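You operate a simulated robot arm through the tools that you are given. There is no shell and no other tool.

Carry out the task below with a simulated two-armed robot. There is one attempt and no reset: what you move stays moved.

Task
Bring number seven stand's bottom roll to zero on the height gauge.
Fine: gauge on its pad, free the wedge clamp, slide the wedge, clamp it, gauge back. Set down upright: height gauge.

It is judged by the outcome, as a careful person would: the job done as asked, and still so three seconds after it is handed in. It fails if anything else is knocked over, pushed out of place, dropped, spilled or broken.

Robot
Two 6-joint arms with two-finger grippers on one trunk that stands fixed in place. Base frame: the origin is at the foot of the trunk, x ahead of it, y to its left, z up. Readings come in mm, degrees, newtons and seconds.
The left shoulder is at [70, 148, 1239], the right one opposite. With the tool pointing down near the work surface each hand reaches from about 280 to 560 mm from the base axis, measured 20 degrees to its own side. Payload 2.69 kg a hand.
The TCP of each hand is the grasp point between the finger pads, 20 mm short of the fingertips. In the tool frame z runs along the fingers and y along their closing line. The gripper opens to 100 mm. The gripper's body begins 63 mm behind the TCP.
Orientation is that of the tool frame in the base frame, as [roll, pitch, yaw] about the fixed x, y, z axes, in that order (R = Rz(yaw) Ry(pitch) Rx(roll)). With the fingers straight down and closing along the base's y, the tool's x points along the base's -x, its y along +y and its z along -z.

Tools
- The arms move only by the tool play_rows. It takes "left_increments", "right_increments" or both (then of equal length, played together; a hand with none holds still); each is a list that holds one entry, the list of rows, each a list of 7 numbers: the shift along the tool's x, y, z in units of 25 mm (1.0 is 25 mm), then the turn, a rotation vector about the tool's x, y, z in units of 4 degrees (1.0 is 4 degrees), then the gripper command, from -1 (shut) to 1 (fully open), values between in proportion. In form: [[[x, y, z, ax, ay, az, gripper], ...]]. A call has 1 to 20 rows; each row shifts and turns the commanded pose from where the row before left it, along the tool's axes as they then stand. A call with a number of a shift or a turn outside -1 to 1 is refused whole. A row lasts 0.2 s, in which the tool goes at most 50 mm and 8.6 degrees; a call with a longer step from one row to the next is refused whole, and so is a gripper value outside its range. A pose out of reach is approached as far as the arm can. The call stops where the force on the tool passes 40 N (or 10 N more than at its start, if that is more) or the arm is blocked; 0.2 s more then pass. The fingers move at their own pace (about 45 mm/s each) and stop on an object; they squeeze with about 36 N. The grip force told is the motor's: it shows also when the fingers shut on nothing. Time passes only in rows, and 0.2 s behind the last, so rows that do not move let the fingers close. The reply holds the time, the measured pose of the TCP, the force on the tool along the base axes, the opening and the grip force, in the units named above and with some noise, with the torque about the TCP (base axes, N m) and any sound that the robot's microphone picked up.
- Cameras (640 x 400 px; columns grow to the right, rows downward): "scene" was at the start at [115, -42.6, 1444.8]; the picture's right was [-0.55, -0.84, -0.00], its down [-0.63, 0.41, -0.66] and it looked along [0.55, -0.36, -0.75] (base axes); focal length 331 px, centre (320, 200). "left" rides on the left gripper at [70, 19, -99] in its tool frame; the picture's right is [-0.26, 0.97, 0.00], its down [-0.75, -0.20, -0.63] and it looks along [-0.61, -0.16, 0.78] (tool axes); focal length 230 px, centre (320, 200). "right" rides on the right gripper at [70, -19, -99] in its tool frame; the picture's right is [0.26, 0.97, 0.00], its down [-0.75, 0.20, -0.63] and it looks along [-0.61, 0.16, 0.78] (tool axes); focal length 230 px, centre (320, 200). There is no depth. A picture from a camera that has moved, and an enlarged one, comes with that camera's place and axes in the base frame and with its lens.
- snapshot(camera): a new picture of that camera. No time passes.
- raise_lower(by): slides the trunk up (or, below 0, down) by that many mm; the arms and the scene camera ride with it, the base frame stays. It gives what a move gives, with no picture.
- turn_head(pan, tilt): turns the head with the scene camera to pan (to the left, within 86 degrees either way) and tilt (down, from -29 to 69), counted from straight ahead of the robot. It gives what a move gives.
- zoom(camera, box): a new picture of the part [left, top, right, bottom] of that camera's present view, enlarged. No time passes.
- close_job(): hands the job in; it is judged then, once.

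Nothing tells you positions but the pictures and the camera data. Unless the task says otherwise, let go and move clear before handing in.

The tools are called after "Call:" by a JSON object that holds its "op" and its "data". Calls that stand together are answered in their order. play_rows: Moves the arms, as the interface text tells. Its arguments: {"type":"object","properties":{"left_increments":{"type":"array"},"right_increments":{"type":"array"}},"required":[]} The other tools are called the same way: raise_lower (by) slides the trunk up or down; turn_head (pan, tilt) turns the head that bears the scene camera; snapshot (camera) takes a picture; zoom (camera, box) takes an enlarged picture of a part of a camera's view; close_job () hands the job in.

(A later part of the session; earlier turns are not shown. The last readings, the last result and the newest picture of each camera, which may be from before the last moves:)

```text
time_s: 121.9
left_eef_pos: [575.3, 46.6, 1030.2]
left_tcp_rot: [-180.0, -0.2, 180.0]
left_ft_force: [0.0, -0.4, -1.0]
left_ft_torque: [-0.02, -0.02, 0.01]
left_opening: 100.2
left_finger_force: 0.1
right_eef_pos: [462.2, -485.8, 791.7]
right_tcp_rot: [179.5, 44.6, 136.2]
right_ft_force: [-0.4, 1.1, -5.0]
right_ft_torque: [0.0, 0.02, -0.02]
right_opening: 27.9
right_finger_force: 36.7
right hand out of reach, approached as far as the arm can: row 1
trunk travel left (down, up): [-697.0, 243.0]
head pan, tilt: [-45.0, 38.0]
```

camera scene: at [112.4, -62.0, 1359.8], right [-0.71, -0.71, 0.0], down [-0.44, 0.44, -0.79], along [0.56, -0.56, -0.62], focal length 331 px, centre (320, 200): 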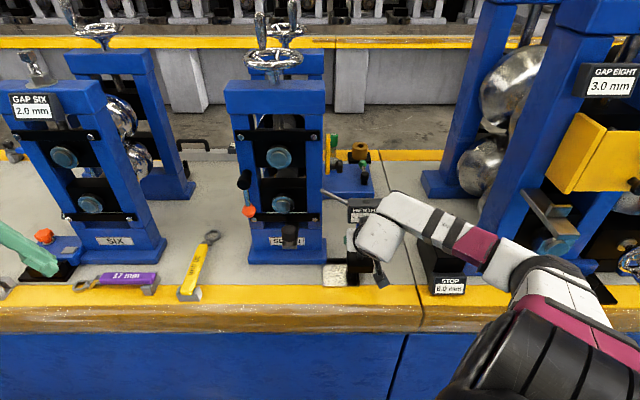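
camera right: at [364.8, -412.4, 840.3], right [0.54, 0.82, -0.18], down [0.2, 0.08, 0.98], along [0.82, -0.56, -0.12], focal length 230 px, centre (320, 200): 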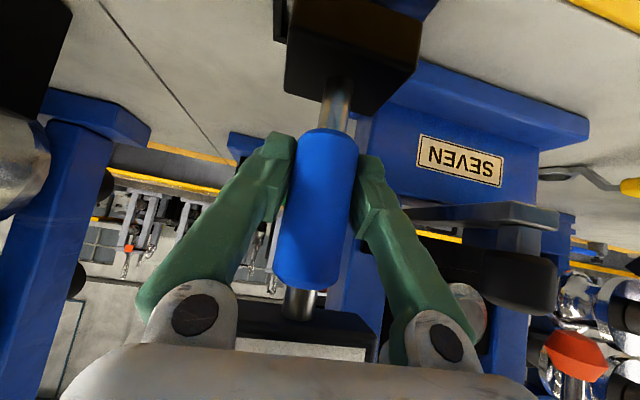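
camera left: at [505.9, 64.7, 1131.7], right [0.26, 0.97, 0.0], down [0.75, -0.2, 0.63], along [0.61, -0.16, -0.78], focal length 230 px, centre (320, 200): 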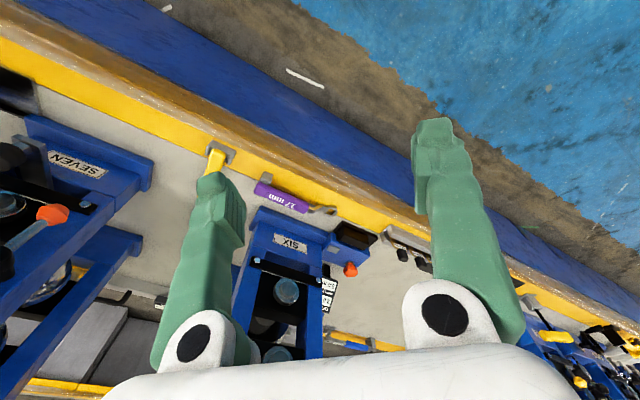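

I've touched a reach limit just above the pad. I'll lift 40 mm, drop the trunk by the same 40 mm to gain room, and then set it down.

Call:
{"op": "play_rows", "data": {"right_increments": [[[-0.283, 0, -0.283, 0, 0, 0, -1], [-0.283, 0, -0.283, 0, 0, 0, -1], [-0.283, 0, -0.283, 0, 0, 0, -1], [-0.283, 0, -0.283, 0, 0, 0, -1]]]}}

Call:
{"op": "raise_lower", "data": {"by": -35}}

Call:
{"op": "zoom", "data": {"camera": "scene", "box": [260, 140, 400, 300]}}

Call:
{"op": "snapshot", "data": {"camera": "right"}}

```text
time_s: 122.9
left_eef_pos: [573.7, 46.9, 1030.9]
left_tcp_rot: [-179.9, -0.2, -179.9]
left_ft_force: [1.0, -0.1, 0.3]
left_ft_torque: [-0.02, 0.02, 0.02]
left_opening: 100.1
left_finger_force: 0.0
right_eef_pos: [460.8, -485.6, 830.4]
right_tcp_rot: [179.9, 44.8, 136.1]
right_ft_force: [-0.7, -0.1, -8.6]
right_ft_torque: [-0.01, 0.0, 0.0]
right_opening: 28.0
right_finger_force: 36.4
trunk travel left (down, up): [-697.0, 243.0]
head pan, tilt: [-45.0, 38.0]
```

```text
time_s: 123.7
left_eef_pos: [574.4, 48.1, 996.0]
left_tcp_rot: [180.0, -0.2, -180.0]
left_ft_force: [-0.3, -0.7, -0.3]
left_ft_torque: [-0.02, -0.01, 0.0]
left_opening: 99.9
left_finger_force: 0.0
right_eef_pos: [460.9, -484.7, 795.4]
right_tcp_rot: [180.0, 44.9, 136.0]
right_ft_force: [0.1, -0.4, -7.4]
right_ft_torque: [-0.02, -0.03, 0.0]
right_opening: 27.9
right_finger_force: 35.6
trunk travel left (down, up): [-662.0, 278.0]
head pan, tilt: [-45.0, 38.0]
```

```text
2.50 times, centred on (330, 220) of scene
camera zoom: at [111.5, -62.0, 1324.8], right [-0.71, -0.71, 0.0], down [-0.44, 0.44, -0.79], along [0.56, -0.56, -0.62], focal length 826 px, centre (295, 150)
```

zoom: 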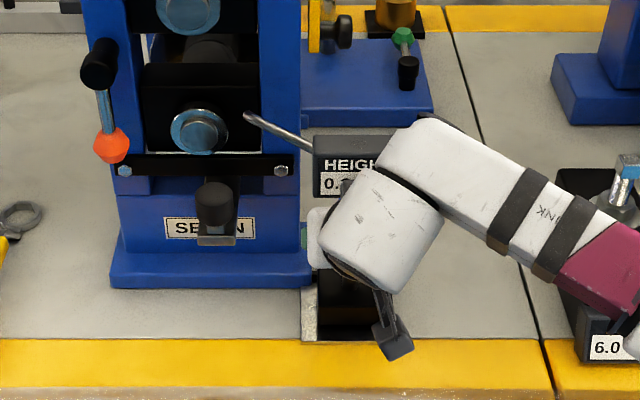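

```text
taken
camera right: at [362.7, -415.2, 817.1], right [0.54, 0.82, -0.18], down [0.2, 0.08, 0.98], along [0.82, -0.56, -0.12], focal length 230 px, centre (320, 200)
```

right: 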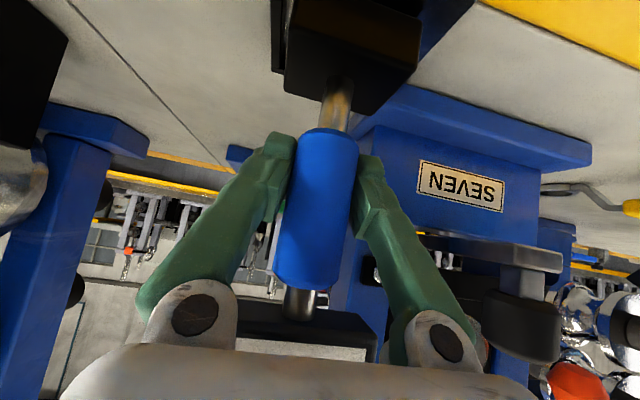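

The display has woken up ("0.…"), so the gauge senses its pad. Lowering gently until it takes the weight.

Call:
{"op": "play_rows", "data": {"right_increments": [[[0.042, 0, 0.042, 0, 0, 0, -1], [0.042, 0, 0.042, 0, 0, 0, -1]]]}}

Call:
{"op": "play_rows", "data": {"right_increments": [[[0.028, 0, 0.028, 0, 0, 0, -1], [0.028, 0, 0.028, 0, 0, 0, -1]]]}}

```text
time_s: 124.3
left_eef_pos: [575.5, 48.0, 995.8]
left_tcp_rot: [180.0, -0.2, 179.9]
left_ft_force: [-0.2, 0.0, 0.8]
left_ft_torque: [0.01, -0.04, 0.0]
left_opening: 99.8
left_finger_force: 0.1
right_eef_pos: [462.1, -485.4, 793.7]
right_tcp_rot: [179.9, 44.8, 136.2]
right_ft_force: [-0.1, 0.9, -8.3]
right_ft_torque: [-0.02, 0.0, 0.01]
right_opening: 28.1
right_finger_force: 36.3
trunk travel left (down, up): [-662.0, 278.0]
head pan, tilt: [-45.0, 38.0]
```

```text
time_s: 124.9
left_eef_pos: [573.5, 48.5, 996.9]
left_tcp_rot: [-180.0, -0.2, 179.9]
left_ft_force: [0.0, 0.4, -0.2]
left_ft_torque: [-0.01, 0.03, 0.01]
left_opening: 99.8
left_finger_force: 0.1
right_eef_pos: [460.1, -485.6, 793.1]
right_tcp_rot: [179.9, 45.0, 136.1]
right_ft_force: [2.0, -1.2, -2.8]
right_ft_torque: [0.19, -0.05, -0.02]
right_opening: 28.0
right_finger_force: 35.7
trunk travel left (down, up): [-662.0, 278.0]
head pan, tilt: [-45.0, 38.0]
```

Contact: the pad now carries most of the weight. A touch lower and then I'll open the fingers slowly.

Call:
{"op": "play_rows", "data": {"right_increments": [[[0.02, 0, 0.02, 0, 0, 0, -1], [0, 0, 0, 0, 0, 0, -1]]]}}

Call:
{"op": "play_rows", "data": {"right_increments": [[[0.02, 0, 0.02, 0, 0, 0, -1], [0, 0, 0, 0, 0, 0, -1]]]}}

Call:
{"op": "zoom", "data": {"camera": "scene", "box": [260, 140, 400, 300]}}

```text
time_s: 125.5
left_eef_pos: [574.0, 47.1, 996.9]
left_tcp_rot: [-179.9, -0.2, 180.0]
left_ft_force: [-0.2, 0.0, -0.6]
left_ft_torque: [0.01, 0.02, 0.06]
left_opening: 100.2
left_finger_force: 0.1
right_eef_pos: [460.6, -484.1, 791.2]
right_tcp_rot: [179.9, 45.1, 136.2]
right_ft_force: [2.3, -4.0, 4.5]
right_ft_torque: [0.0, -0.09, -0.01]
right_opening: 27.4
right_finger_force: 36.2
trunk travel left (down, up): [-662.0, 278.0]
head pan, tilt: [-45.0, 38.0]
```

```text
time_s: 126.1
left_eef_pos: [573.3, 47.5, 995.5]
left_tcp_rot: [-179.8, -0.1, 180.0]
left_ft_force: [0.2, 0.2, 0.2]
left_ft_torque: [0.0, 0.06, 0.01]
left_opening: 100.0
left_finger_force: 0.1
right_eef_pos: [459.4, -485.0, 791.5]
right_tcp_rot: [180.0, 45.2, 136.2]
right_ft_force: [4.1, -7.5, 13.1]
right_ft_torque: [-0.12, 0.03, 0.03]
right_opening: 27.7
right_finger_force: 36.5
trunk travel left (down, up): [-662.0, 278.0]
head pan, tilt: [-45.0, 38.0]
```

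```text
2.50 times, centred on (330, 220) of scene
camera zoom: at [109.4, -60.1, 1325.3], right [-0.71, -0.71, 0.0], down [-0.43, 0.44, -0.79], along [0.56, -0.56, -0.61], focal length 826 px, centre (295, 150)
```

zoom: 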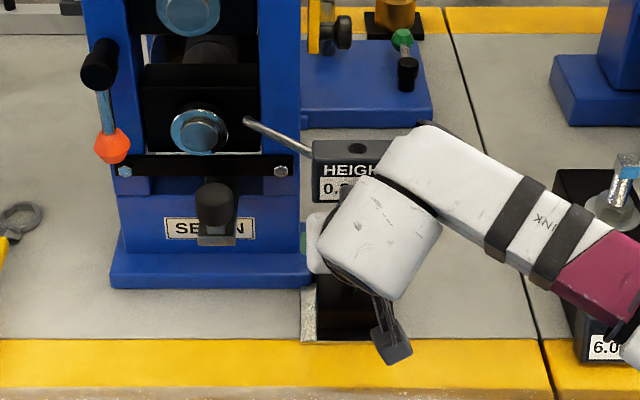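

Slightly over-pressed, so I'll ease up half a millimetre and then open.

Call:
{"op": "play_rows", "data": {"right_increments": [[[-0.02, 0, -0.02, 0, 0, 0, -1], [0, 0, 0, 0, 0, 0, -1]]]}}

Call:
{"op": "play_rows", "data": {"right_increments": [[[0, 0, 0, 0, 0, 0, -0.4], [0, 0, 0, 0, 0, 0, -0.3], [0, 0, 0, 0, 0, 0, -0.1], [0, 0, 0, 0, 0, 0, 0.1], [0, 0, 0, 0, 0, 0, 0.2]]]}}

Call:
{"op": "snapshot", "data": {"camera": "right"}}

Call:
{"op": "zoom", "data": {"camera": "scene", "box": [260, 140, 400, 300]}}

```text
time_s: 126.7
left_eef_pos: [573.2, 48.6, 997.8]
left_tcp_rot: [-179.9, 0.0, -180.0]
left_ft_force: [-0.4, -0.5, -0.3]
left_ft_torque: [-0.01, 0.01, -0.01]
left_opening: 100.1
left_finger_force: 0.0
right_eef_pos: [460.9, -483.5, 793.0]
right_tcp_rot: [179.9, 45.0, 136.1]
right_ft_force: [3.7, -4.9, 12.1]
right_ft_torque: [-0.02, -0.01, 0.0]
right_opening: 27.8
right_finger_force: 36.1
trunk travel left (down, up): [-662.0, 278.0]
head pan, tilt: [-45.0, 38.0]
```

```text
time_s: 127.9
left_eef_pos: [573.9, 48.6, 998.0]
left_tcp_rot: [-180.0, -0.1, -180.0]
left_ft_force: [0.0, -0.6, -0.3]
left_ft_torque: [0.0, 0.03, -0.01]
left_opening: 100.2
left_finger_force: 0.0
right_eef_pos: [461.0, -485.8, 791.8]
right_tcp_rot: [180.0, 45.0, 136.2]
right_ft_force: [0.3, -0.4, -0.3]
right_ft_torque: [0.0, -0.02, -0.03]
right_opening: 60.0
right_finger_force: 0.1
trunk travel left (down, up): [-662.0, 278.0]
head pan, tilt: [-45.0, 38.0]
```

```text
taken
camera right: at [362.4, -414.2, 812.3], right [0.54, 0.82, -0.18], down [0.2, 0.08, 0.98], along [0.82, -0.56, -0.12], focal length 230 px, centre (320, 200)
```

right: 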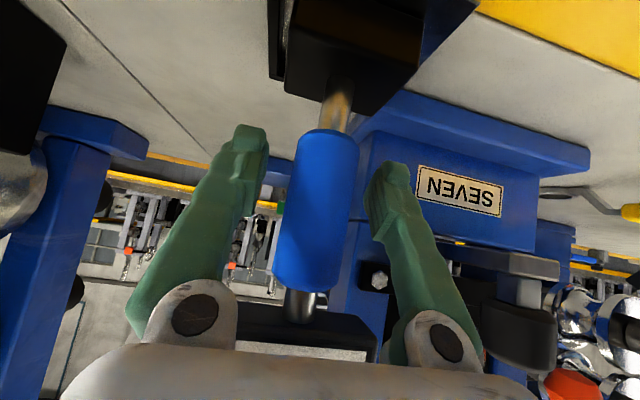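

```text
2.50 times, centred on (330, 220) of scene
camera zoom: at [110.5, -60.7, 1325.0], right [-0.71, -0.71, 0.0], down [-0.44, 0.44, -0.79], along [0.56, -0.56, -0.62], focal length 826 px, centre (295, 150)
```

zoom: 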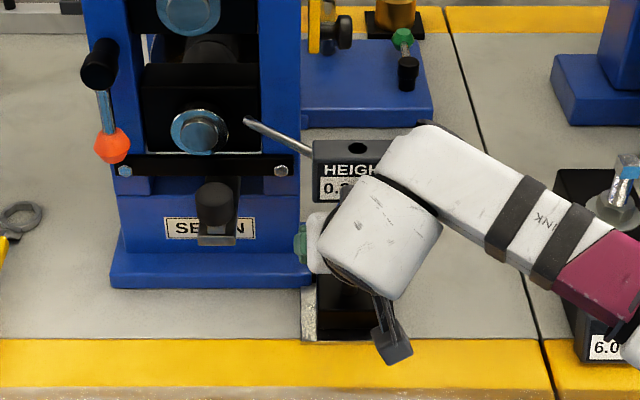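

The gauge stands on its pad, released. I'll back the hand straight out, then up, and read the display.

Call:
{"op": "play_rows", "data": {"right_increments": [[[0.566, 0, -0.566, 0, 0, 0, 0.2], [0.566, 0, -0.566, 0, 0, 0, 0.2], [0.566, 0, -0.566, 0, 0, 0, 0.2], [0.566, 0, -0.566, 0, 0, 0, 0.2]]]}}

Call:
{"op": "play_rows", "data": {"right_increments": [[[0, -0.8, -0.4, 0, 0, 0, 0.2], [0, -0.8, -0.4, 0, 0, 0, 0.2], [0, -0.8, -0.4, 0, 0, 0, 0.2], [0, -0.8, -0.4, 0, 0, 0, 0.2]]]}}

Call:
{"op": "zoom", "data": {"camera": "scene", "box": [240, 120, 420, 300]}}

Call:
{"op": "snapshot", "data": {"camera": "right"}}

```text
time_s: 128.9
left_eef_pos: [572.9, 47.4, 997.6]
left_tcp_rot: [-179.8, -0.1, 179.9]
left_ft_force: [0.3, -0.2, 0.5]
left_ft_torque: [-0.01, -0.02, 0.0]
left_opening: 99.9
left_finger_force: 0.0
right_eef_pos: [403.0, -433.7, 794.5]
right_tcp_rot: [179.8, 44.7, 136.1]
right_ft_force: [0.5, -0.2, -0.5]
right_ft_torque: [-0.02, 0.0, 0.01]
right_opening: 60.0
right_finger_force: 0.0
right hand out of reach, approached as far as the arm can: row 4
trunk travel left (down, up): [-662.0, 278.0]
head pan, tilt: [-45.0, 38.0]
```

```text
time_s: 129.9
left_eef_pos: [573.6, 46.8, 997.5]
left_tcp_rot: [-179.9, -0.2, 179.9]
left_ft_force: [0.7, 0.2, -0.2]
left_ft_torque: [-0.03, 0.02, -0.01]
left_opening: 100.0
left_finger_force: 0.1
right_eef_pos: [327.7, -469.1, 821.4]
right_tcp_rot: [179.8, 45.0, 136.1]
right_ft_force: [-0.1, -0.1, 1.0]
right_ft_torque: [0.03, -0.02, -0.03]
right_opening: 59.8
right_finger_force: 0.0
trunk travel left (down, up): [-662.0, 278.0]
head pan, tilt: [-45.0, 38.0]
```

```text
2.22 times, centred on (330, 210) of scene
camera zoom: at [109.7, -60.4, 1325.1], right [-0.71, -0.71, 0.0], down [-0.43, 0.44, -0.79], along [0.56, -0.56, -0.62], focal length 735 px, centre (298, 178)
```

zoom: 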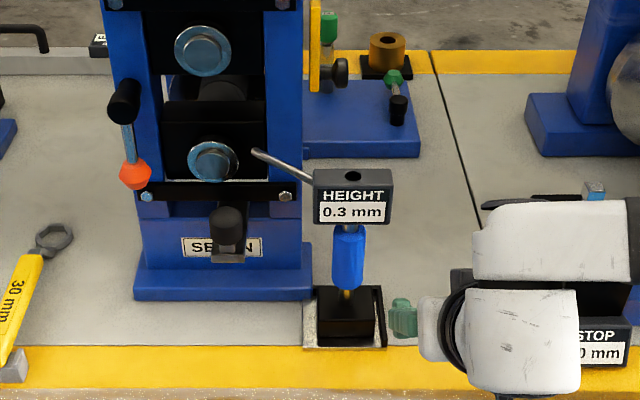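

```text
taken
camera right: at [228.7, -398.8, 843.4], right [0.54, 0.82, -0.18], down [0.2, 0.08, 0.98], along [0.82, -0.56, -0.12], focal length 230 px, centre (320, 200)
```

right: 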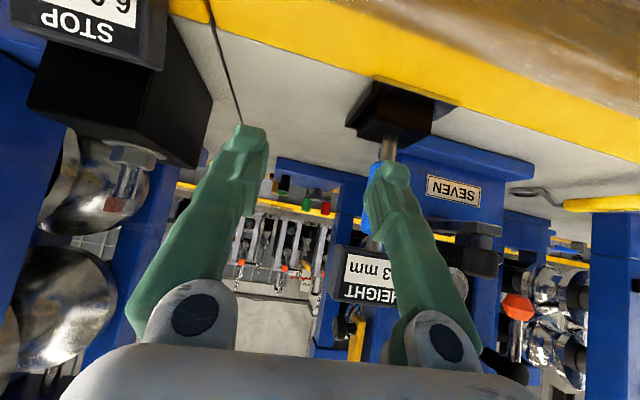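

The gauge stands upright on its pad and reads about 0.3 mm. I'll read it closely and study the clamp lever and wedge.

Call:
{"op": "zoom", "data": {"camera": "scene", "box": [320, 190, 360, 230]}}

Call:
{"op": "zoom", "data": {"camera": "scene", "box": [260, 140, 330, 250]}}

Call:
{"op": "zoom", "data": {"camera": "right", "box": [400, 160, 580, 360]}}

```text
10.00 times, centred on (340, 210) of scene
camera zoom: at [109.7, -60.4, 1325.1], right [-0.71, -0.71, 0.0], down [-0.43, 0.44, -0.79], along [0.56, -0.56, -0.62], focal length 3306 px, centre (120, 100)
```

zoom: 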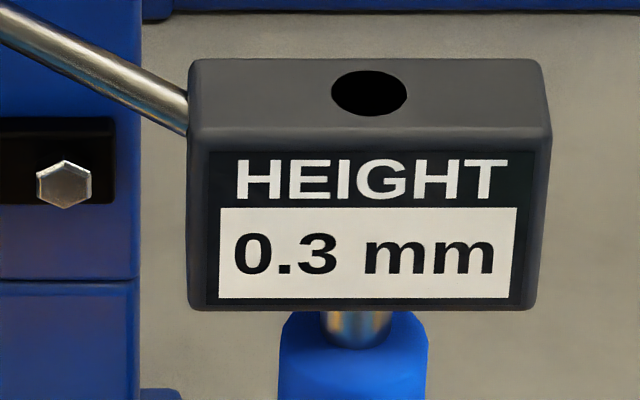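

```text
3.64 times, centred on (295, 195) of scene
camera zoom: at [109.7, -60.4, 1325.1], right [-0.71, -0.71, 0.0], down [-0.43, 0.44, -0.79], along [0.56, -0.56, -0.62], focal length 1202 px, centre (411, 218)
```

zoom: 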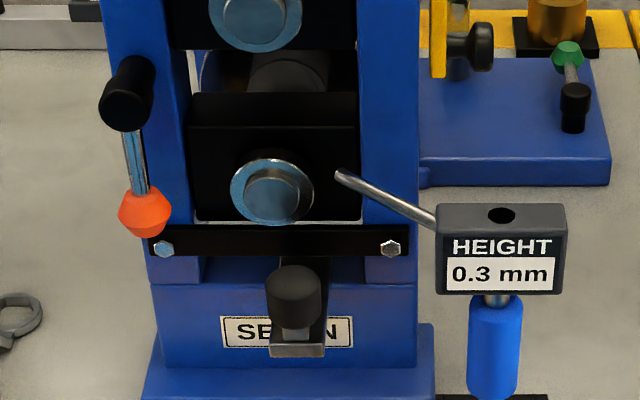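

```text
2.00 times, centred on (490, 260) of right
camera zoom: at [228.7, -398.8, 843.4], right [0.54, 0.82, -0.18], down [0.2, 0.08, 0.98], along [0.82, -0.56, -0.12], focal length 460 px, centre (-20, 80)
```

zoom: 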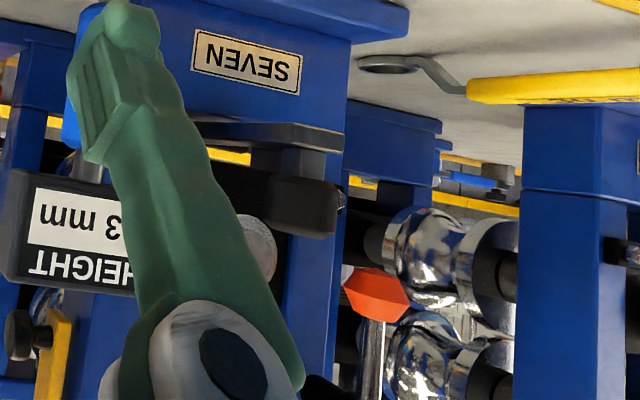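

The display says plainly 0.3 mm. The clamp's orange end is near z=892 and about 38 mm in front of the post; its black end is near z=965, close to the post. I'll look at the neighbouring stand's lever and this one from more angles to learn which end is the pivot.

Call:
{"op": "turn_head", "data": {"pan": -20, "tilt": 40}}

Call:
{"op": "snapshot", "data": {"camera": "scene"}}

Call:
{"op": "zoom", "data": {"camera": "scene", "box": [200, 140, 380, 320]}}

Call:
{"op": "zoom", "data": {"camera": "scene", "box": [440, 120, 600, 280]}}

Call:
{"op": "zoom", "data": {"camera": "left", "box": [0, 80, 180, 320]}}

```text
time_s: 130.8
left_eef_pos: [573.2, 48.0, 996.4]
left_tcp_rot: [180.0, -0.1, 180.0]
left_ft_force: [0.3, 0.7, -0.4]
left_ft_torque: [0.0, 0.02, 0.03]
left_opening: 99.9
left_finger_force: 0.1
right_eef_pos: [327.6, -469.0, 822.2]
right_tcp_rot: [179.9, 45.0, 136.1]
right_ft_force: [-0.3, 0.3, 0.4]
right_ft_torque: [-0.01, 0.01, -0.03]
right_opening: 60.1
right_finger_force: 0.1
trunk travel left (down, up): [-662.0, 278.0]
head pan, tilt: [-20.0, 40.0]
```

```text
taken
camera scene: at [129.3, -28.9, 1322.0], right [-0.34, -0.94, 0.0], down [-0.6, 0.22, -0.77], along [0.72, -0.26, -0.64], focal length 331 px, centre (320, 200)
```

scene: 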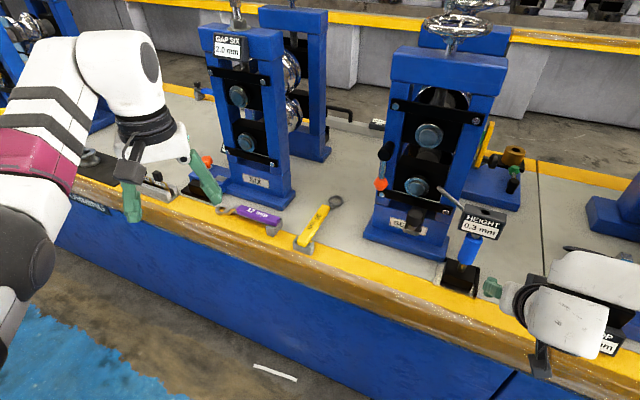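

```text
2.22 times, centred on (290, 230) of scene
camera zoom: at [129.3, -28.9, 1322.0], right [-0.34, -0.94, 0.0], down [-0.6, 0.22, -0.77], along [0.72, -0.26, -0.64], focal length 735 px, centre (387, 133)
```

zoom: 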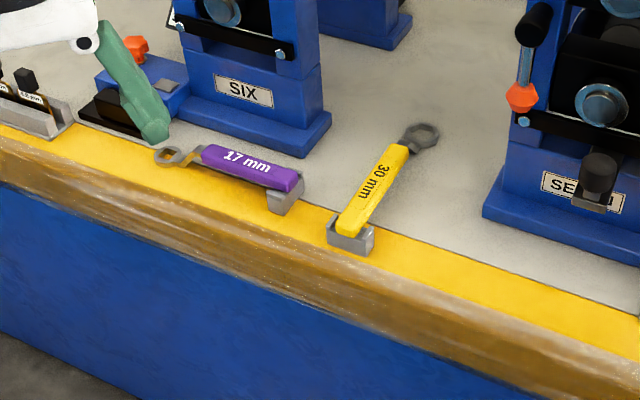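

```text
2.50 times, centred on (520, 200) of scene
camera zoom: at [129.3, -28.9, 1322.0], right [-0.34, -0.94, 0.0], down [-0.6, 0.22, -0.77], along [0.72, -0.26, -0.64], focal length 826 px, centre (-180, 200)
```

zoom: 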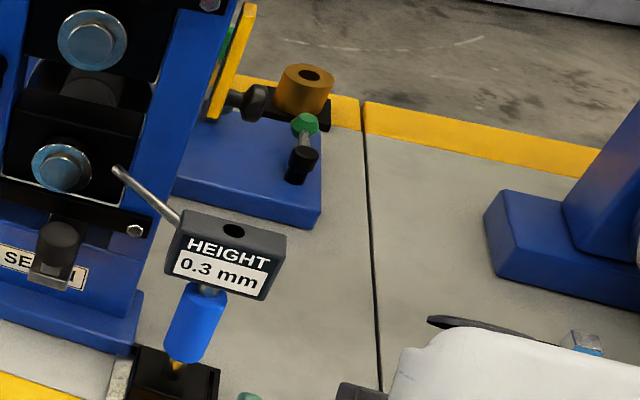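

```text
1.67 times, centred on (90, 200) of left
camera zoom: at [504.6, 65.9, 1097.3], right [0.26, 0.97, 0.0], down [0.75, -0.2, 0.63], along [0.61, -0.16, -0.78], focal length 384 px, centre (703, 200)
```

zoom: 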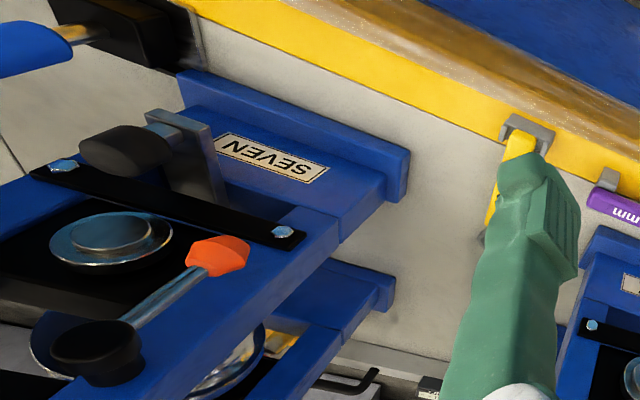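

In the left camera, the black cylinder looks like the hub on the post face, axis straight out, and the orange knob like the lever's handle hanging 74 mm below it. I'll bring the right hand across in front of the lever for a close look.

Call:
{"op": "play_rows", "data": {"right_increments": [[[0, 0.967, 0, 0, 0, 0, 0.2], [0, 0.967, 0, 0, 0, 0, 0.2], [0, 0.967, 0, 0, 0, 0, 0.2], [0, 0.967, 0, 0, 0, 0, 0.2], [-0.275, 0.967, -0.275, 0, 0, 0, 0.2], [-0.275, 0.967, -0.275, 0, 0, 0, 0.2], [-0.275, 0.967, -0.275, 0, 0, 0, 0.2], [-0.275, 0.967, -0.275, 0, 0, 0, 0.2], [-0.275, 0.967, -0.275, 0, 0, 0, 0.2], [-0.275, 0.967, -0.275, 0, 0, 0, 0.2], [-0.275, 0.967, -0.275, 0, 0, 0, 0.2], [-0.275, 0.967, -0.275, 0, 0, 0, 0.2]]]}}

Call:
{"op": "snapshot", "data": {"camera": "right"}}

Call:
{"op": "turn_head", "data": {"pan": -40, "tilt": 35}}

Call:
{"op": "snapshot", "data": {"camera": "scene"}}

```text
time_s: 133.4
left_eef_pos: [574.5, 47.6, 996.5]
left_tcp_rot: [-180.0, -0.1, -180.0]
left_ft_force: [-0.3, -0.4, -0.3]
left_ft_torque: [0.03, 0.02, 0.03]
left_opening: 100.0
left_finger_force: 0.0
right_eef_pos: [497.5, -367.1, 937.9]
right_tcp_rot: [179.7, 44.7, 136.3]
right_ft_force: [-0.5, -1.1, 0.4]
right_ft_torque: [-0.04, -0.01, 0.03]
right_opening: 59.9
right_finger_force: 0.1
right hand out of reach, approached as far as the arm can: row 5, 6, 7, 8, 9, 10, 11, 12
trunk travel left (down, up): [-662.0, 278.0]
head pan, tilt: [-20.0, 40.0]
```

```text
taken
camera right: at [397.9, -296.9, 959.8], right [0.53, 0.83, -0.18], down [0.2, 0.08, 0.98], along [0.82, -0.56, -0.12], focal length 230 px, centre (320, 200)
```

right: 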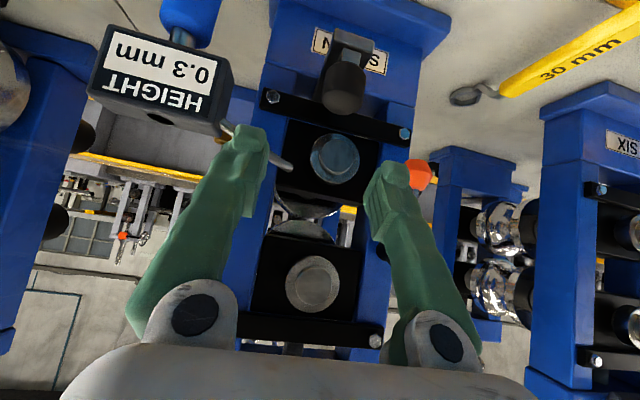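

```text
time_s: 134.2
left_eef_pos: [573.6, 47.2, 996.8]
left_tcp_rot: [-179.9, -0.1, -179.9]
left_ft_force: [-0.4, -0.7, -0.6]
left_ft_torque: [-0.02, 0.01, 0.01]
left_opening: 100.1
left_finger_force: 0.1
right_eef_pos: [496.0, -366.9, 939.7]
right_tcp_rot: [179.6, 44.8, 136.1]
right_ft_force: [0.1, 0.0, 0.3]
right_ft_torque: [0.01, -0.04, 0.0]
right_opening: 60.0
right_finger_force: 0.0
trunk travel left (down, up): [-662.0, 278.0]
head pan, tilt: [-40.0, 35.0]
```

```text
taken
camera scene: at [116.9, -56.2, 1329.6], right [-0.64, -0.77, 0.0], down [-0.44, 0.37, -0.82], along [0.63, -0.53, -0.57], focal length 331 px, centre (320, 200)
```

scene: 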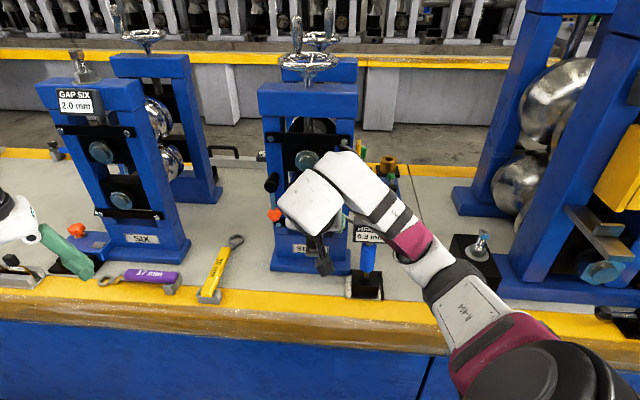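

The arm drifted along a limit again because the roll joint is near its stop in this region. Nothing was touched. I'll roll the hand back the free way, camera on top, before working at the lever.

Call:
{"op": "play_rows", "data": {"right_increments": [[[0, 0, 0, 0, 0, 1, 0], [0, 0, 0, 0, 0, 1, 0], [0, 0, 0, 0, 0, 1, 0], [0, 0, 0, 0, 0, 1, 0], [0, 0, 0, 0, 0, 1, 0], [0, 0, 0, 0, 0, 1, 0], [0, 0, 0, 0, 0, 1, 0], [0, 0, 0, 0, 0, 1, 0], [0, 0, 0, 0, 0, 1, 0], [0, 0, 0, 0, 0, 1, 0], [0, 0, 0, 0, 0, 1, 0], [0, 0, 0, 0, 0, 1, 0], [0, 0, 0, 0, 0, 1, 0], [0, 0, 0, 0, 0, 1, 0], [0, 0, 0, 0, 0, 1, 0]]]}}

Call:
{"op": "play_rows", "data": {"right_increments": [[[0, 0, 0, 0, 0, 1, 0], [0, 0, 0, 0, 0, 1, 0], [0, 0, 0, 0, 0, 1, 0], [0, 0, 0, 0, 0, 1, 0], [0, 0, 0, 0, 0, 1, 0], [0, 0, 0, 0, 0, 1, 0], [0, 0, 0, 0, 0, 1, 0], [0, 0, 0, 0, 0, 1, 0], [0, 0, 0, 0, 0, 1, 0], [0, 0, 0, 0, 0, 1, 0], [0, 0, 0, 0, 0, 1, 0], [0, 0, 0, 0, 0, 1, 0], [0, 0, 0, 0, 0, 1, 0], [0, 0, 0, 0, 0, 1, 0], [0, 0, 0, 0, 0, 1, 0]]]}}

Call:
{"op": "play_rows", "data": {"right_increments": [[[0, 0, 0, 0, 0, 1, 0], [0, 0, 0, 0, 0, 1, 0], [0, 0, 0, 0, 0, 1, 0], [0, 0, 0, 0, 0, 1, 0], [0, 0, 0, 0, 0, 1, 0], [0, 0, 0, 0, 0, 1, 0], [0, 0, 0, 0, 0, 1, 0], [0, 0, 0, 0, 0, 1, 0], [0, 0, 0, 0, 0, 1, 0], [0, 0, 0, 0, 0, 1, 0], [0, 0, 0, 0, 0, 1, 0], [0, 0, 0, 0, 0, 1, 0], [0, 0, 0, 0, 0, 1, 0], [0, 0, 0, 0, 0, 1, 0], [0, 0, 0, 0, 0, 1, 0]]]}}

Call:
{"op": "snapshot", "data": {"camera": "right"}}

Call:
{"op": "snapshot", "data": {"camera": "scene"}}

```text
time_s: 137.4
left_eef_pos: [574.1, 48.4, 995.8]
left_tcp_rot: [-179.9, -0.1, -180.0]
left_ft_force: [0.4, -0.6, 0.0]
left_ft_torque: [0.06, 0.0, 0.01]
left_opening: 100.0
left_finger_force: 0.0
right_eef_pos: [494.8, -368.4, 939.1]
right_tcp_rot: [139.1, 20.4, 68.4]
right_ft_force: [0.3, -0.8, -0.1]
right_ft_torque: [-0.01, 0.0, 0.02]
right_opening: 49.7
right_finger_force: 0.0
trunk travel left (down, up): [-662.0, 278.0]
head pan, tilt: [-40.0, 35.0]
```

```text
time_s: 140.6
left_eef_pos: [574.0, 48.9, 995.8]
left_tcp_rot: [-179.9, -0.1, -179.9]
left_ft_force: [0.9, -0.2, -0.2]
left_ft_torque: [0.04, -0.02, -0.02]
left_opening: 100.2
left_finger_force: 0.1
right_eef_pos: [493.6, -368.1, 938.8]
right_tcp_rot: [139.2, -20.8, 24.1]
right_ft_force: [0.9, -0.1, 0.0]
right_ft_torque: [-0.03, -0.01, 0.02]
right_opening: 49.9
right_finger_force: 0.2
trunk travel left (down, up): [-662.0, 278.0]
head pan, tilt: [-40.0, 35.0]
```

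```text
time_s: 143.8
left_eef_pos: [574.3, 47.7, 996.3]
left_tcp_rot: [-179.8, -0.1, -180.0]
left_ft_force: [-0.3, 0.2, -0.6]
left_ft_torque: [0.01, 0.0, -0.01]
left_opening: 100.3
left_finger_force: 0.1
right_eef_pos: [495.0, -367.4, 939.4]
right_tcp_rot: [-179.6, -45.0, -43.9]
right_ft_force: [0.2, 0.8, 0.2]
right_ft_torque: [-0.02, 0.01, 0.02]
right_opening: 50.1
right_finger_force: 0.0
trunk travel left (down, up): [-662.0, 278.0]
head pan, tilt: [-40.0, 35.0]
```

```text
taken
camera right: at [493.3, -339.1, 1057.5], right [-0.54, -0.83, 0.18], down [-0.84, 0.53, -0.08], along [-0.02, -0.2, -0.98], focal length 230 px, centre (320, 200)
```

right: 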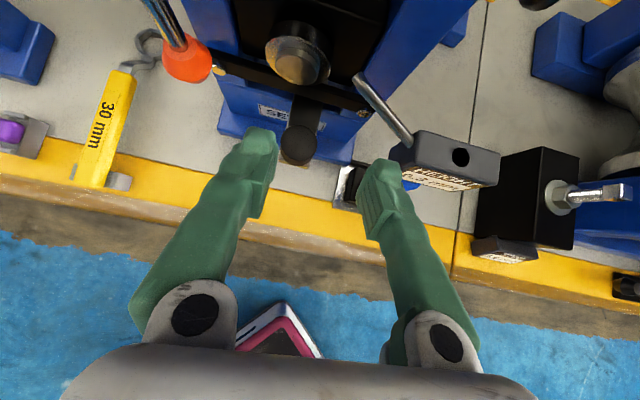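

```text
taken
camera scene: at [116.9, -56.3, 1329.6], right [-0.64, -0.77, 0.0], down [-0.44, 0.37, -0.82], along [0.63, -0.53, -0.57], focal length 331 px, centre (320, 200)
```

scene: 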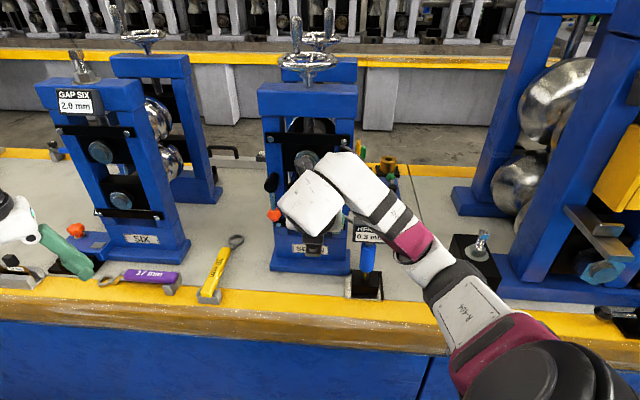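

Camera on top again, and nothing disturbed. I'll shift the hand left in front of the lever and a little back for a close look.

Call:
{"op": "play_rows", "data": {"right_increments": [[[-0.283, -0.8, -0.283, 0, 0, 0, 0], [-0.283, -0.8, -0.283, 0, 0, 0, 0], [-0.283, -0.8, -0.283, 0, 0, 0, 0], [-0.283, -0.8, -0.283, 0, 0, 0, 0]]]}}

Call:
{"op": "snapshot", "data": {"camera": "right"}}

Call:
{"op": "zoom", "data": {"camera": "right", "box": [200, 0, 400, 160]}}

Call:
{"op": "zoom", "data": {"camera": "scene", "box": [240, 120, 400, 300]}}

```text
time_s: 144.8
left_eef_pos: [573.5, 47.2, 995.9]
left_tcp_rot: [-179.9, -0.1, -180.0]
left_ft_force: [-0.3, 0.2, -0.5]
left_ft_torque: [-0.01, -0.01, -0.01]
left_opening: 100.0
left_finger_force: 0.2
right_eef_pos: [494.6, -366.6, 938.5]
right_tcp_rot: [-179.8, -44.9, -43.9]
right_ft_force: [-0.8, -0.5, 0.2]
right_ft_torque: [0.02, 0.01, 0.03]
right_opening: 50.0
right_finger_force: 0.0
right hand out of reach, approached as far as the arm can: row 1, 2, 3, 4
trunk travel left (down, up): [-662.0, 278.0]
head pan, tilt: [-40.0, 35.0]
```

```text
taken
camera right: at [493.4, -339.0, 1057.5], right [-0.54, -0.83, 0.18], down [-0.84, 0.53, -0.08], along [-0.02, -0.2, -0.98], focal length 230 px, centre (320, 200)
```

right: 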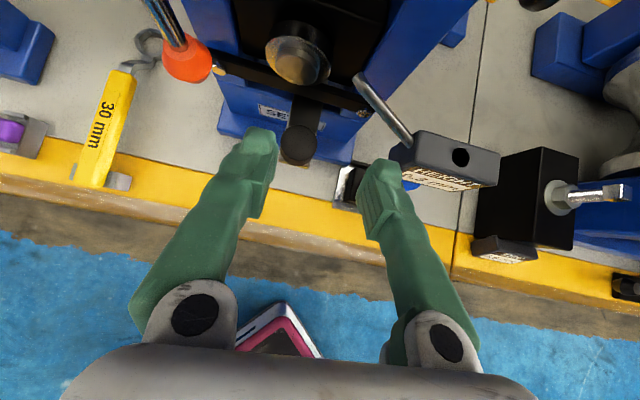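

```text
2.50 times, centred on (300, 80) of right
camera zoom: at [493.4, -339.0, 1057.5], right [-0.54, -0.83, 0.18], down [-0.84, 0.53, -0.08], along [-0.02, -0.2, -0.98], focal length 575 px, centre (370, 500)
```

zoom: 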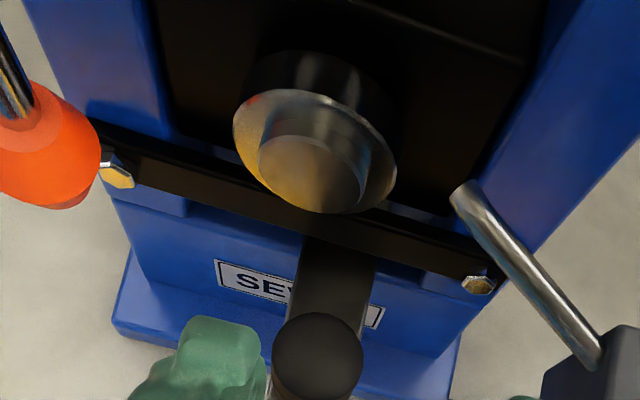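

```text
2.22 times, centred on (320, 210) of scene
camera zoom: at [116.9, -56.3, 1329.6], right [-0.64, -0.77, 0.0], down [-0.44, 0.37, -0.82], along [0.63, -0.53, -0.57], focal length 735 px, centre (320, 178)
```

zoom: 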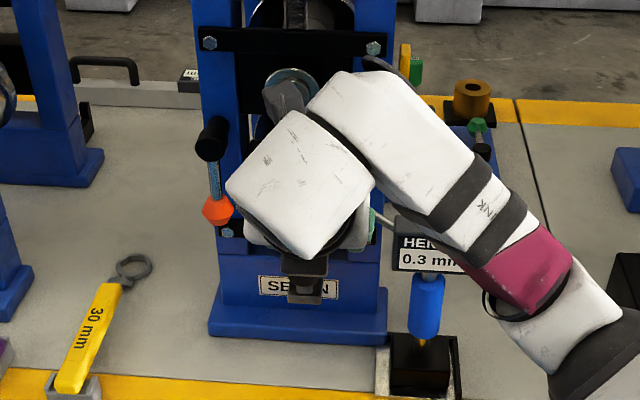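

Call:
{"op": "play_rows", "data": {"right_increments": [[[0, -0.4, 0, 0, 0, 0, 0], [0, 0.4, 0, 0, 0, 0, 0], [-0.28, 0, -0.28, 0, 0, 0, 0], [0.28, 0, 0.28, 0, 0, 0, 0], [-0.28, 0, 0.28, 0, 0, 0, 0], [0.28, 0, -0.28, 0, 0, 0, 0], [0.28, 0, -0.28, 0, 0, 0, 0], [-0.28, 0, 0.28, 0, 0, 0, 0], [0, 0.4, 0, 0, 0, 0, 0], [0, -0.4, 0, 0, 0, 0, 0]]]}}

Call:
{"op": "play_rows", "data": {"right_increments": [[[0, 0, 0, 0.9, 0, 0, 0], [0, 0, 0, -0.9, 0, 0, 0], [0, 0, 0, -0.9, 0, 0, 0], [0, 0, 0, 0.9, 0, 0, 0], [0, 0, 0, 0, 0.9, 0, 0], [0, 0, 0, 0, -0.9, 0, 0], [0, 0, 0, 0, -0.9, 0, 0], [0, 0, 0, 0, 0.9, 0, 0], [0, 0, 0, 0, 0, 0.9, 0], [0, 0, 0, 0, 0, -0.9, 0], [0, 0, 0, 0, 0, -0.9, 0], [0, 0, 0, 0, 0, 0.9, 0]]]}}

```text
time_s: 147.0
left_eef_pos: [574.8, 49.2, 994.7]
left_tcp_rot: [180.0, -0.1, -180.0]
left_ft_force: [0.1, 0.4, 0.1]
left_ft_torque: [-0.01, 0.03, -0.03]
left_opening: 100.0
left_finger_force: 0.0
right_eef_pos: [493.8, -379.2, 939.4]
right_tcp_rot: [-180.0, -45.0, -43.8]
right_ft_force: [0.6, 0.7, -0.5]
right_ft_torque: [-0.02, 0.0, -0.04]
right_opening: 50.0
right_finger_force: 0.1
right hand out of reach, approached as far as the arm can: row 1, 3
trunk travel left (down, up): [-662.0, 278.0]
head pan, tilt: [-40.0, 35.0]
```

```text
time_s: 149.6
left_eef_pos: [573.5, 47.4, 996.6]
left_tcp_rot: [180.0, -0.1, -179.9]
left_ft_force: [0.2, 0.2, -0.2]
left_ft_torque: [-0.02, 0.02, 0.0]
left_opening: 99.9
left_finger_force: 0.0
right_eef_pos: [490.5, -390.0, 937.5]
right_tcp_rot: [-180.0, -44.9, -43.8]
right_ft_force: [0.4, -0.1, -0.2]
right_ft_torque: [-0.01, -0.01, 0.0]
right_opening: 50.2
right_finger_force: 0.1
right hand out of reach, approached as far as the arm can: row 3
trunk travel left (down, up): [-662.0, 278.0]
head pan, tilt: [-40.0, 35.0]
```

Left and back are blocked here, but pointing the hand straight ahead instead of square to the bench should give room on the left. I'll yaw it 44° left and close the fingers into a pushing bar.

Call:
{"op": "play_rows", "data": {"right_increments": [[[0, 0, 0, 0.708, 0, -0.706, -0.2], [0, 0, 0, 0.708, 0, -0.706, -0.4], [0, 0, 0, 0.708, 0, -0.706, -0.6], [0, 0, 0, 0.708, 0, -0.706, -0.8], [0, 0, 0, 0.708, 0, -0.706, -1], [0, 0, 0, 0.708, 0, -0.706, -1], [0, 0, 0, 0.708, 0, -0.706, -1], [0, 0, 0, 0.708, 0, -0.706, -1], [0, 0, 0, 0.708, 0, -0.706, -1], [0, 0, 0, 0.708, 0, -0.706, -1], [0, 0, 0, 0.708, 0, -0.706, -1]]]}}

Call:
{"op": "snapshot", "data": {"camera": "right"}}

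Call:
{"op": "snapshot", "data": {"camera": "scene"}}

```text
time_s: 152.0
left_eef_pos: [573.8, 46.8, 997.0]
left_tcp_rot: [-180.0, -0.2, -180.0]
left_ft_force: [0.4, 0.1, -1.0]
left_ft_torque: [-0.02, -0.03, -0.02]
left_opening: 99.9
left_finger_force: 0.0
right_eef_pos: [491.2, -390.9, 939.0]
right_tcp_rot: [-179.8, -45.0, 0.1]
right_ft_force: [0.1, 0.7, 1.0]
right_ft_torque: [-0.03, -0.02, -0.04]
right_opening: 0.1
right_finger_force: 29.5
trunk travel left (down, up): [-662.0, 278.0]
head pan, tilt: [-40.0, 35.0]
```

```text
taken
camera right: at [470.7, -371.8, 1057.1], right [0.19, -0.97, 0.18], down [-0.98, -0.2, -0.09], along [0.12, -0.16, -0.98], focal length 230 px, centre (320, 200)
```

right: 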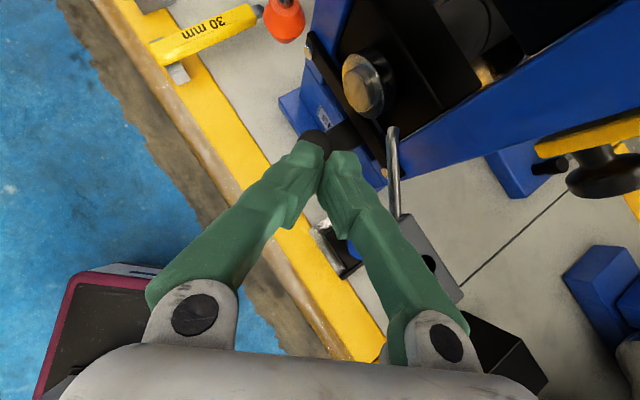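

```text
taken
camera scene: at [116.7, -56.6, 1329.6], right [-0.64, -0.77, 0.0], down [-0.44, 0.37, -0.82], along [0.63, -0.53, -0.57], focal length 331 px, centre (320, 200)
```

scene: 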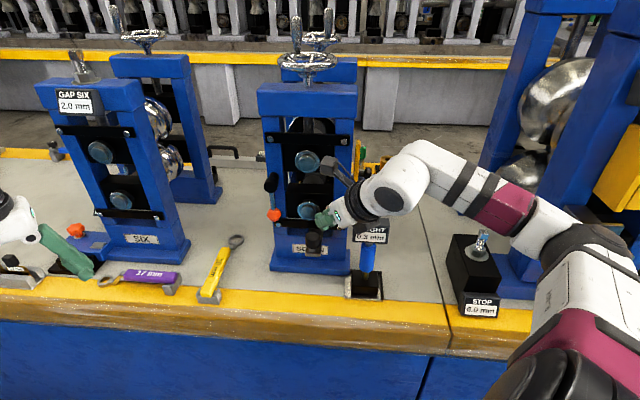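

The hand now points straight ahead with closed fingers, clear of the gauge, and the knob is confirmed near [620, -346, 893]. I'll bring the fingertips to the right side of the knob.

Call:
{"op": "play_rows", "data": {"right_increments": [[[0.424, -0.08, 0.526, 0, 0, 0, -1], [0.424, -0.08, 0.526, 0, 0, 0, -1], [0.424, -0.08, 0.526, 0, 0, 0, -1], [0.424, -0.08, 0.526, 0, 0, 0, -1], [0.424, -0.08, 0.526, 0, 0, 0, -1]]]}}

Call:
{"op": "snapshot", "data": {"camera": "right"}}

Call:
{"op": "zoom", "data": {"camera": "scene", "box": [240, 120, 400, 280]}}

```text
time_s: 153.2
left_eef_pos: [574.8, 49.0, 996.7]
left_tcp_rot: [-179.9, -0.1, -180.0]
left_ft_force: [-0.3, 0.3, -0.8]
left_ft_torque: [0.0, 0.02, 0.02]
left_opening: 100.1
left_finger_force: 0.2
right_eef_pos: [575.7, -378.1, 926.1]
right_tcp_rot: [-179.9, -45.0, 0.0]
right_ft_force: [0.3, -0.4, 0.8]
right_ft_torque: [-0.01, 0.0, 0.04]
right_opening: 0.0
right_finger_force: 29.2
trunk travel left (down, up): [-662.0, 278.0]
head pan, tilt: [-40.0, 35.0]
```

```text
taken
camera right: at [555.9, -359.1, 1046.9], right [0.18, -0.97, 0.18], down [-0.98, -0.2, -0.09], along [0.12, -0.16, -0.98], focal length 230 px, centre (320, 200)
```

right: 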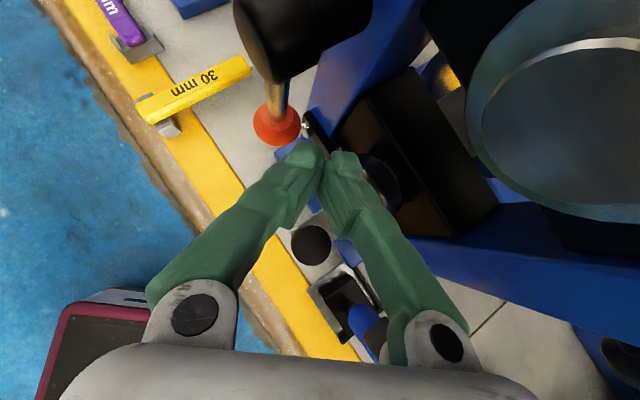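

```text
2.50 times, centred on (320, 200) of scene
camera zoom: at [117.8, -55.9, 1329.5], right [-0.64, -0.77, 0.0], down [-0.44, 0.37, -0.82], along [0.63, -0.53, -0.57], focal length 826 px, centre (320, 200)
```

zoom: 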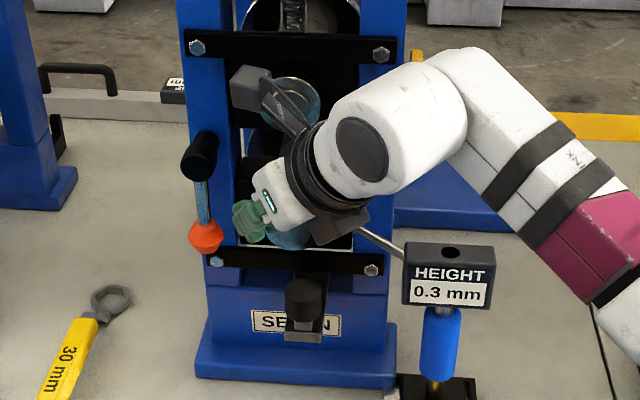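

Seen from above, the black hub sits on the post with the rod dropping to the orange knob, so the knob swings sideways about the hub. I'll ease the fingertips in beside the knob on its right.

Call:
{"op": "play_rows", "data": {"right_increments": [[[-0.016, -0.147, 0.267, 0, 0, 0, -1], [-0.016, -0.147, 0.267, 0, 0, 0, -1], [-0.016, -0.147, 0.267, 0, 0, 0, -1]]]}}

Call:
{"op": "snapshot", "data": {"camera": "right"}}

Call:
{"op": "zoom", "data": {"camera": "scene", "box": [240, 120, 400, 280]}}

```text
time_s: 154.0
left_eef_pos: [573.5, 48.7, 996.4]
left_tcp_rot: [-179.9, -0.2, 180.0]
left_ft_force: [0.0, -0.8, 0.0]
left_ft_torque: [0.03, -0.02, -0.03]
left_opening: 100.0
left_finger_force: 0.0
right_eef_pos: [589.4, -368.6, 913.5]
right_tcp_rot: [-179.8, -44.9, 0.0]
right_ft_force: [0.3, 0.4, -0.5]
right_ft_torque: [0.05, 0.01, -0.04]
right_opening: 0.0
right_finger_force: 29.4
trunk travel left (down, up): [-662.0, 278.0]
head pan, tilt: [-40.0, 35.0]
```

```text
taken
camera right: at [568.4, -349.0, 1033.1], right [0.18, -0.97, 0.18], down [-0.98, -0.2, -0.09], along [0.12, -0.16, -0.98], focal length 230 px, centre (320, 200)
```

right: 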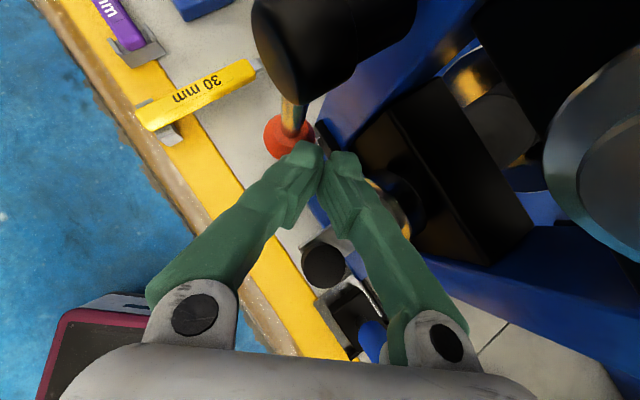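

```text
2.50 times, centred on (320, 200) of scene
camera zoom: at [117.1, -56.2, 1329.6], right [-0.64, -0.77, 0.0], down [-0.44, 0.37, -0.82], along [0.63, -0.53, -0.57], focal length 826 px, centre (320, 200)
```

zoom: 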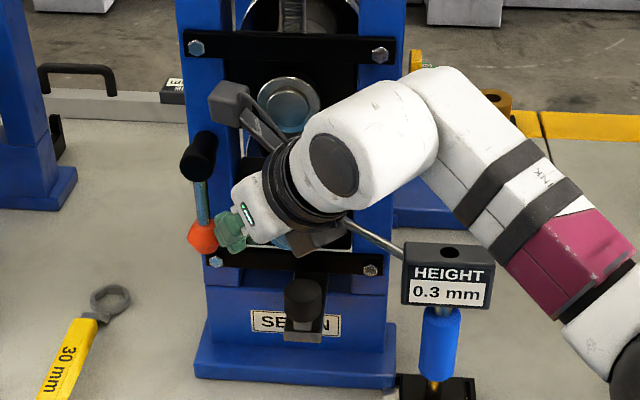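

The fingertips are right beside the knob. I'll nudge it left gently and watch the force.

Call:
{"op": "play_rows", "data": {"right_increments": [[[0.06, -0.085, 0.06, 0, 0, 0, -1], [0.06, -0.085, 0.06, 0, 0, 0, -1], [0.06, -0.085, 0.06, 0, 0, 0, -1]]]}}

Call:
{"op": "play_rows", "data": {"right_increments": [[[0.04, -0.057, 0.04, 0, 0, 0, -1], [0.04, -0.057, 0.04, 0, 0, 0, -1]]]}}

Call:
{"op": "snapshot", "data": {"camera": "right"}}

```text
time_s: 154.8
left_eef_pos: [573.6, 47.3, 997.0]
left_tcp_rot: [-179.9, 0.0, 179.9]
left_ft_force: [0.1, 0.5, 0.5]
left_ft_torque: [-0.01, -0.05, 0.03]
left_opening: 100.1
left_finger_force: 0.1
right_eef_pos: [595.1, -362.0, 914.3]
right_tcp_rot: [-179.8, -45.2, 0.0]
right_ft_force: [-0.7, -0.4, -0.4]
right_ft_torque: [-0.02, -0.02, -0.04]
right_opening: 0.0
right_finger_force: 29.5
trunk travel left (down, up): [-662.0, 278.0]
head pan, tilt: [-40.0, 35.0]
```

```text
time_s: 155.4
left_eef_pos: [573.1, 47.8, 996.8]
left_tcp_rot: [179.9, -0.1, -180.0]
left_ft_force: [0.1, 0.1, -0.6]
left_ft_torque: [-0.03, -0.02, -0.01]
left_opening: 100.2
left_finger_force: 0.0
right_eef_pos: [596.9, -359.8, 913.9]
right_tcp_rot: [-179.8, -45.0, -0.1]
right_ft_force: [-2.3, -3.6, 0.8]
right_ft_torque: [0.05, 0.02, -0.01]
right_opening: 0.3
right_finger_force: 29.8
trunk travel left (down, up): [-662.0, 278.0]
head pan, tilt: [-40.0, 35.0]
```

```text
taken
camera right: at [577.0, -340.3, 1032.8], right [0.18, -0.97, 0.18], down [-0.98, -0.2, -0.09], along [0.12, -0.16, -0.98], focal length 230 px, centre (320, 200)
```

right: 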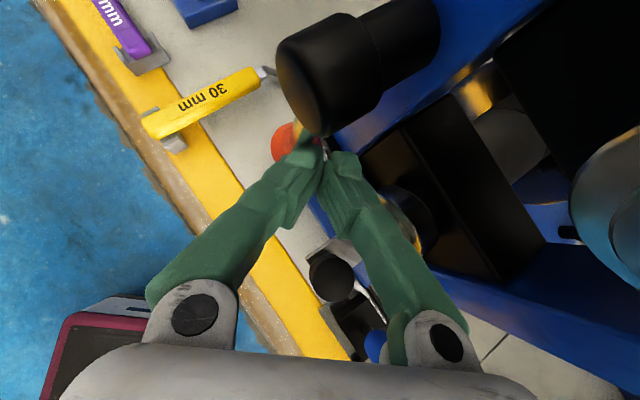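

Contact at about 4 N. I'll keep pushing a little to see whether the lever yields or stands firm.

Call:
{"op": "play_rows", "data": {"right_increments": [[[0.04, -0.057, 0.04, 0, 0, 0, -1], [0.04, -0.057, 0.04, 0, 0, 0, -1]]]}}

Call:
{"op": "play_rows", "data": {"right_increments": [[[0.04, -0.057, 0.04, 0, 0, 0, -1], [0.04, -0.057, 0.04, 0, 0, 0, -1]]]}}

Call:
{"op": "zoom", "data": {"camera": "scene", "box": [240, 120, 400, 280]}}

```text
time_s: 156.0
left_eef_pos: [573.7, 46.7, 996.7]
left_tcp_rot: [180.0, -0.1, -179.9]
left_ft_force: [-0.6, -0.1, 0.8]
left_ft_torque: [0.0, 0.04, 0.05]
left_opening: 99.6
left_finger_force: 0.1
right_eef_pos: [599.4, -357.9, 913.1]
right_tcp_rot: [-179.9, -45.0, 0.0]
right_ft_force: [-4.3, -2.0, -1.5]
right_ft_torque: [0.02, 0.07, 0.0]
right_opening: 0.0
right_finger_force: 29.4
trunk travel left (down, up): [-662.0, 278.0]
head pan, tilt: [-40.0, 35.0]
```

```text
time_s: 156.6
left_eef_pos: [572.8, 47.2, 996.6]
left_tcp_rot: [-180.0, -0.1, 179.9]
left_ft_force: [0.4, -0.3, 0.7]
left_ft_torque: [-0.01, 0.01, 0.01]
left_opening: 99.9
left_finger_force: 0.0
right_eef_pos: [603.3, -353.9, 914.0]
right_tcp_rot: [-179.8, -45.1, 0.0]
right_ft_force: [-2.7, -1.9, 0.0]
right_ft_torque: [0.05, 0.03, 0.01]
right_opening: 0.0
right_finger_force: 29.5
trunk travel left (down, up): [-662.0, 278.0]
head pan, tilt: [-40.0, 35.0]
```

```text
2.50 times, centred on (320, 200) of scene
camera zoom: at [116.3, -56.9, 1329.6], right [-0.64, -0.77, 0.0], down [-0.44, 0.37, -0.82], along [0.63, -0.53, -0.57], focal length 826 px, centre (320, 200)
```

zoom: 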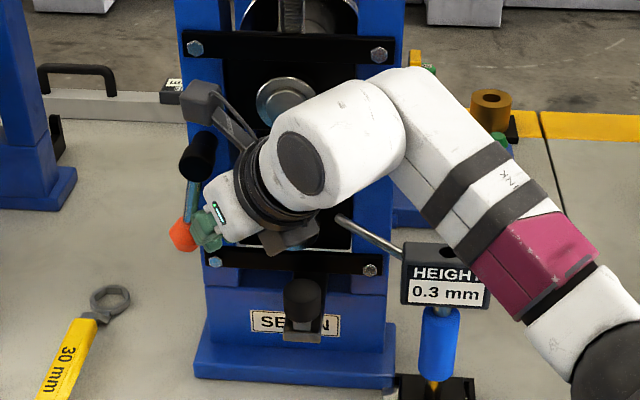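

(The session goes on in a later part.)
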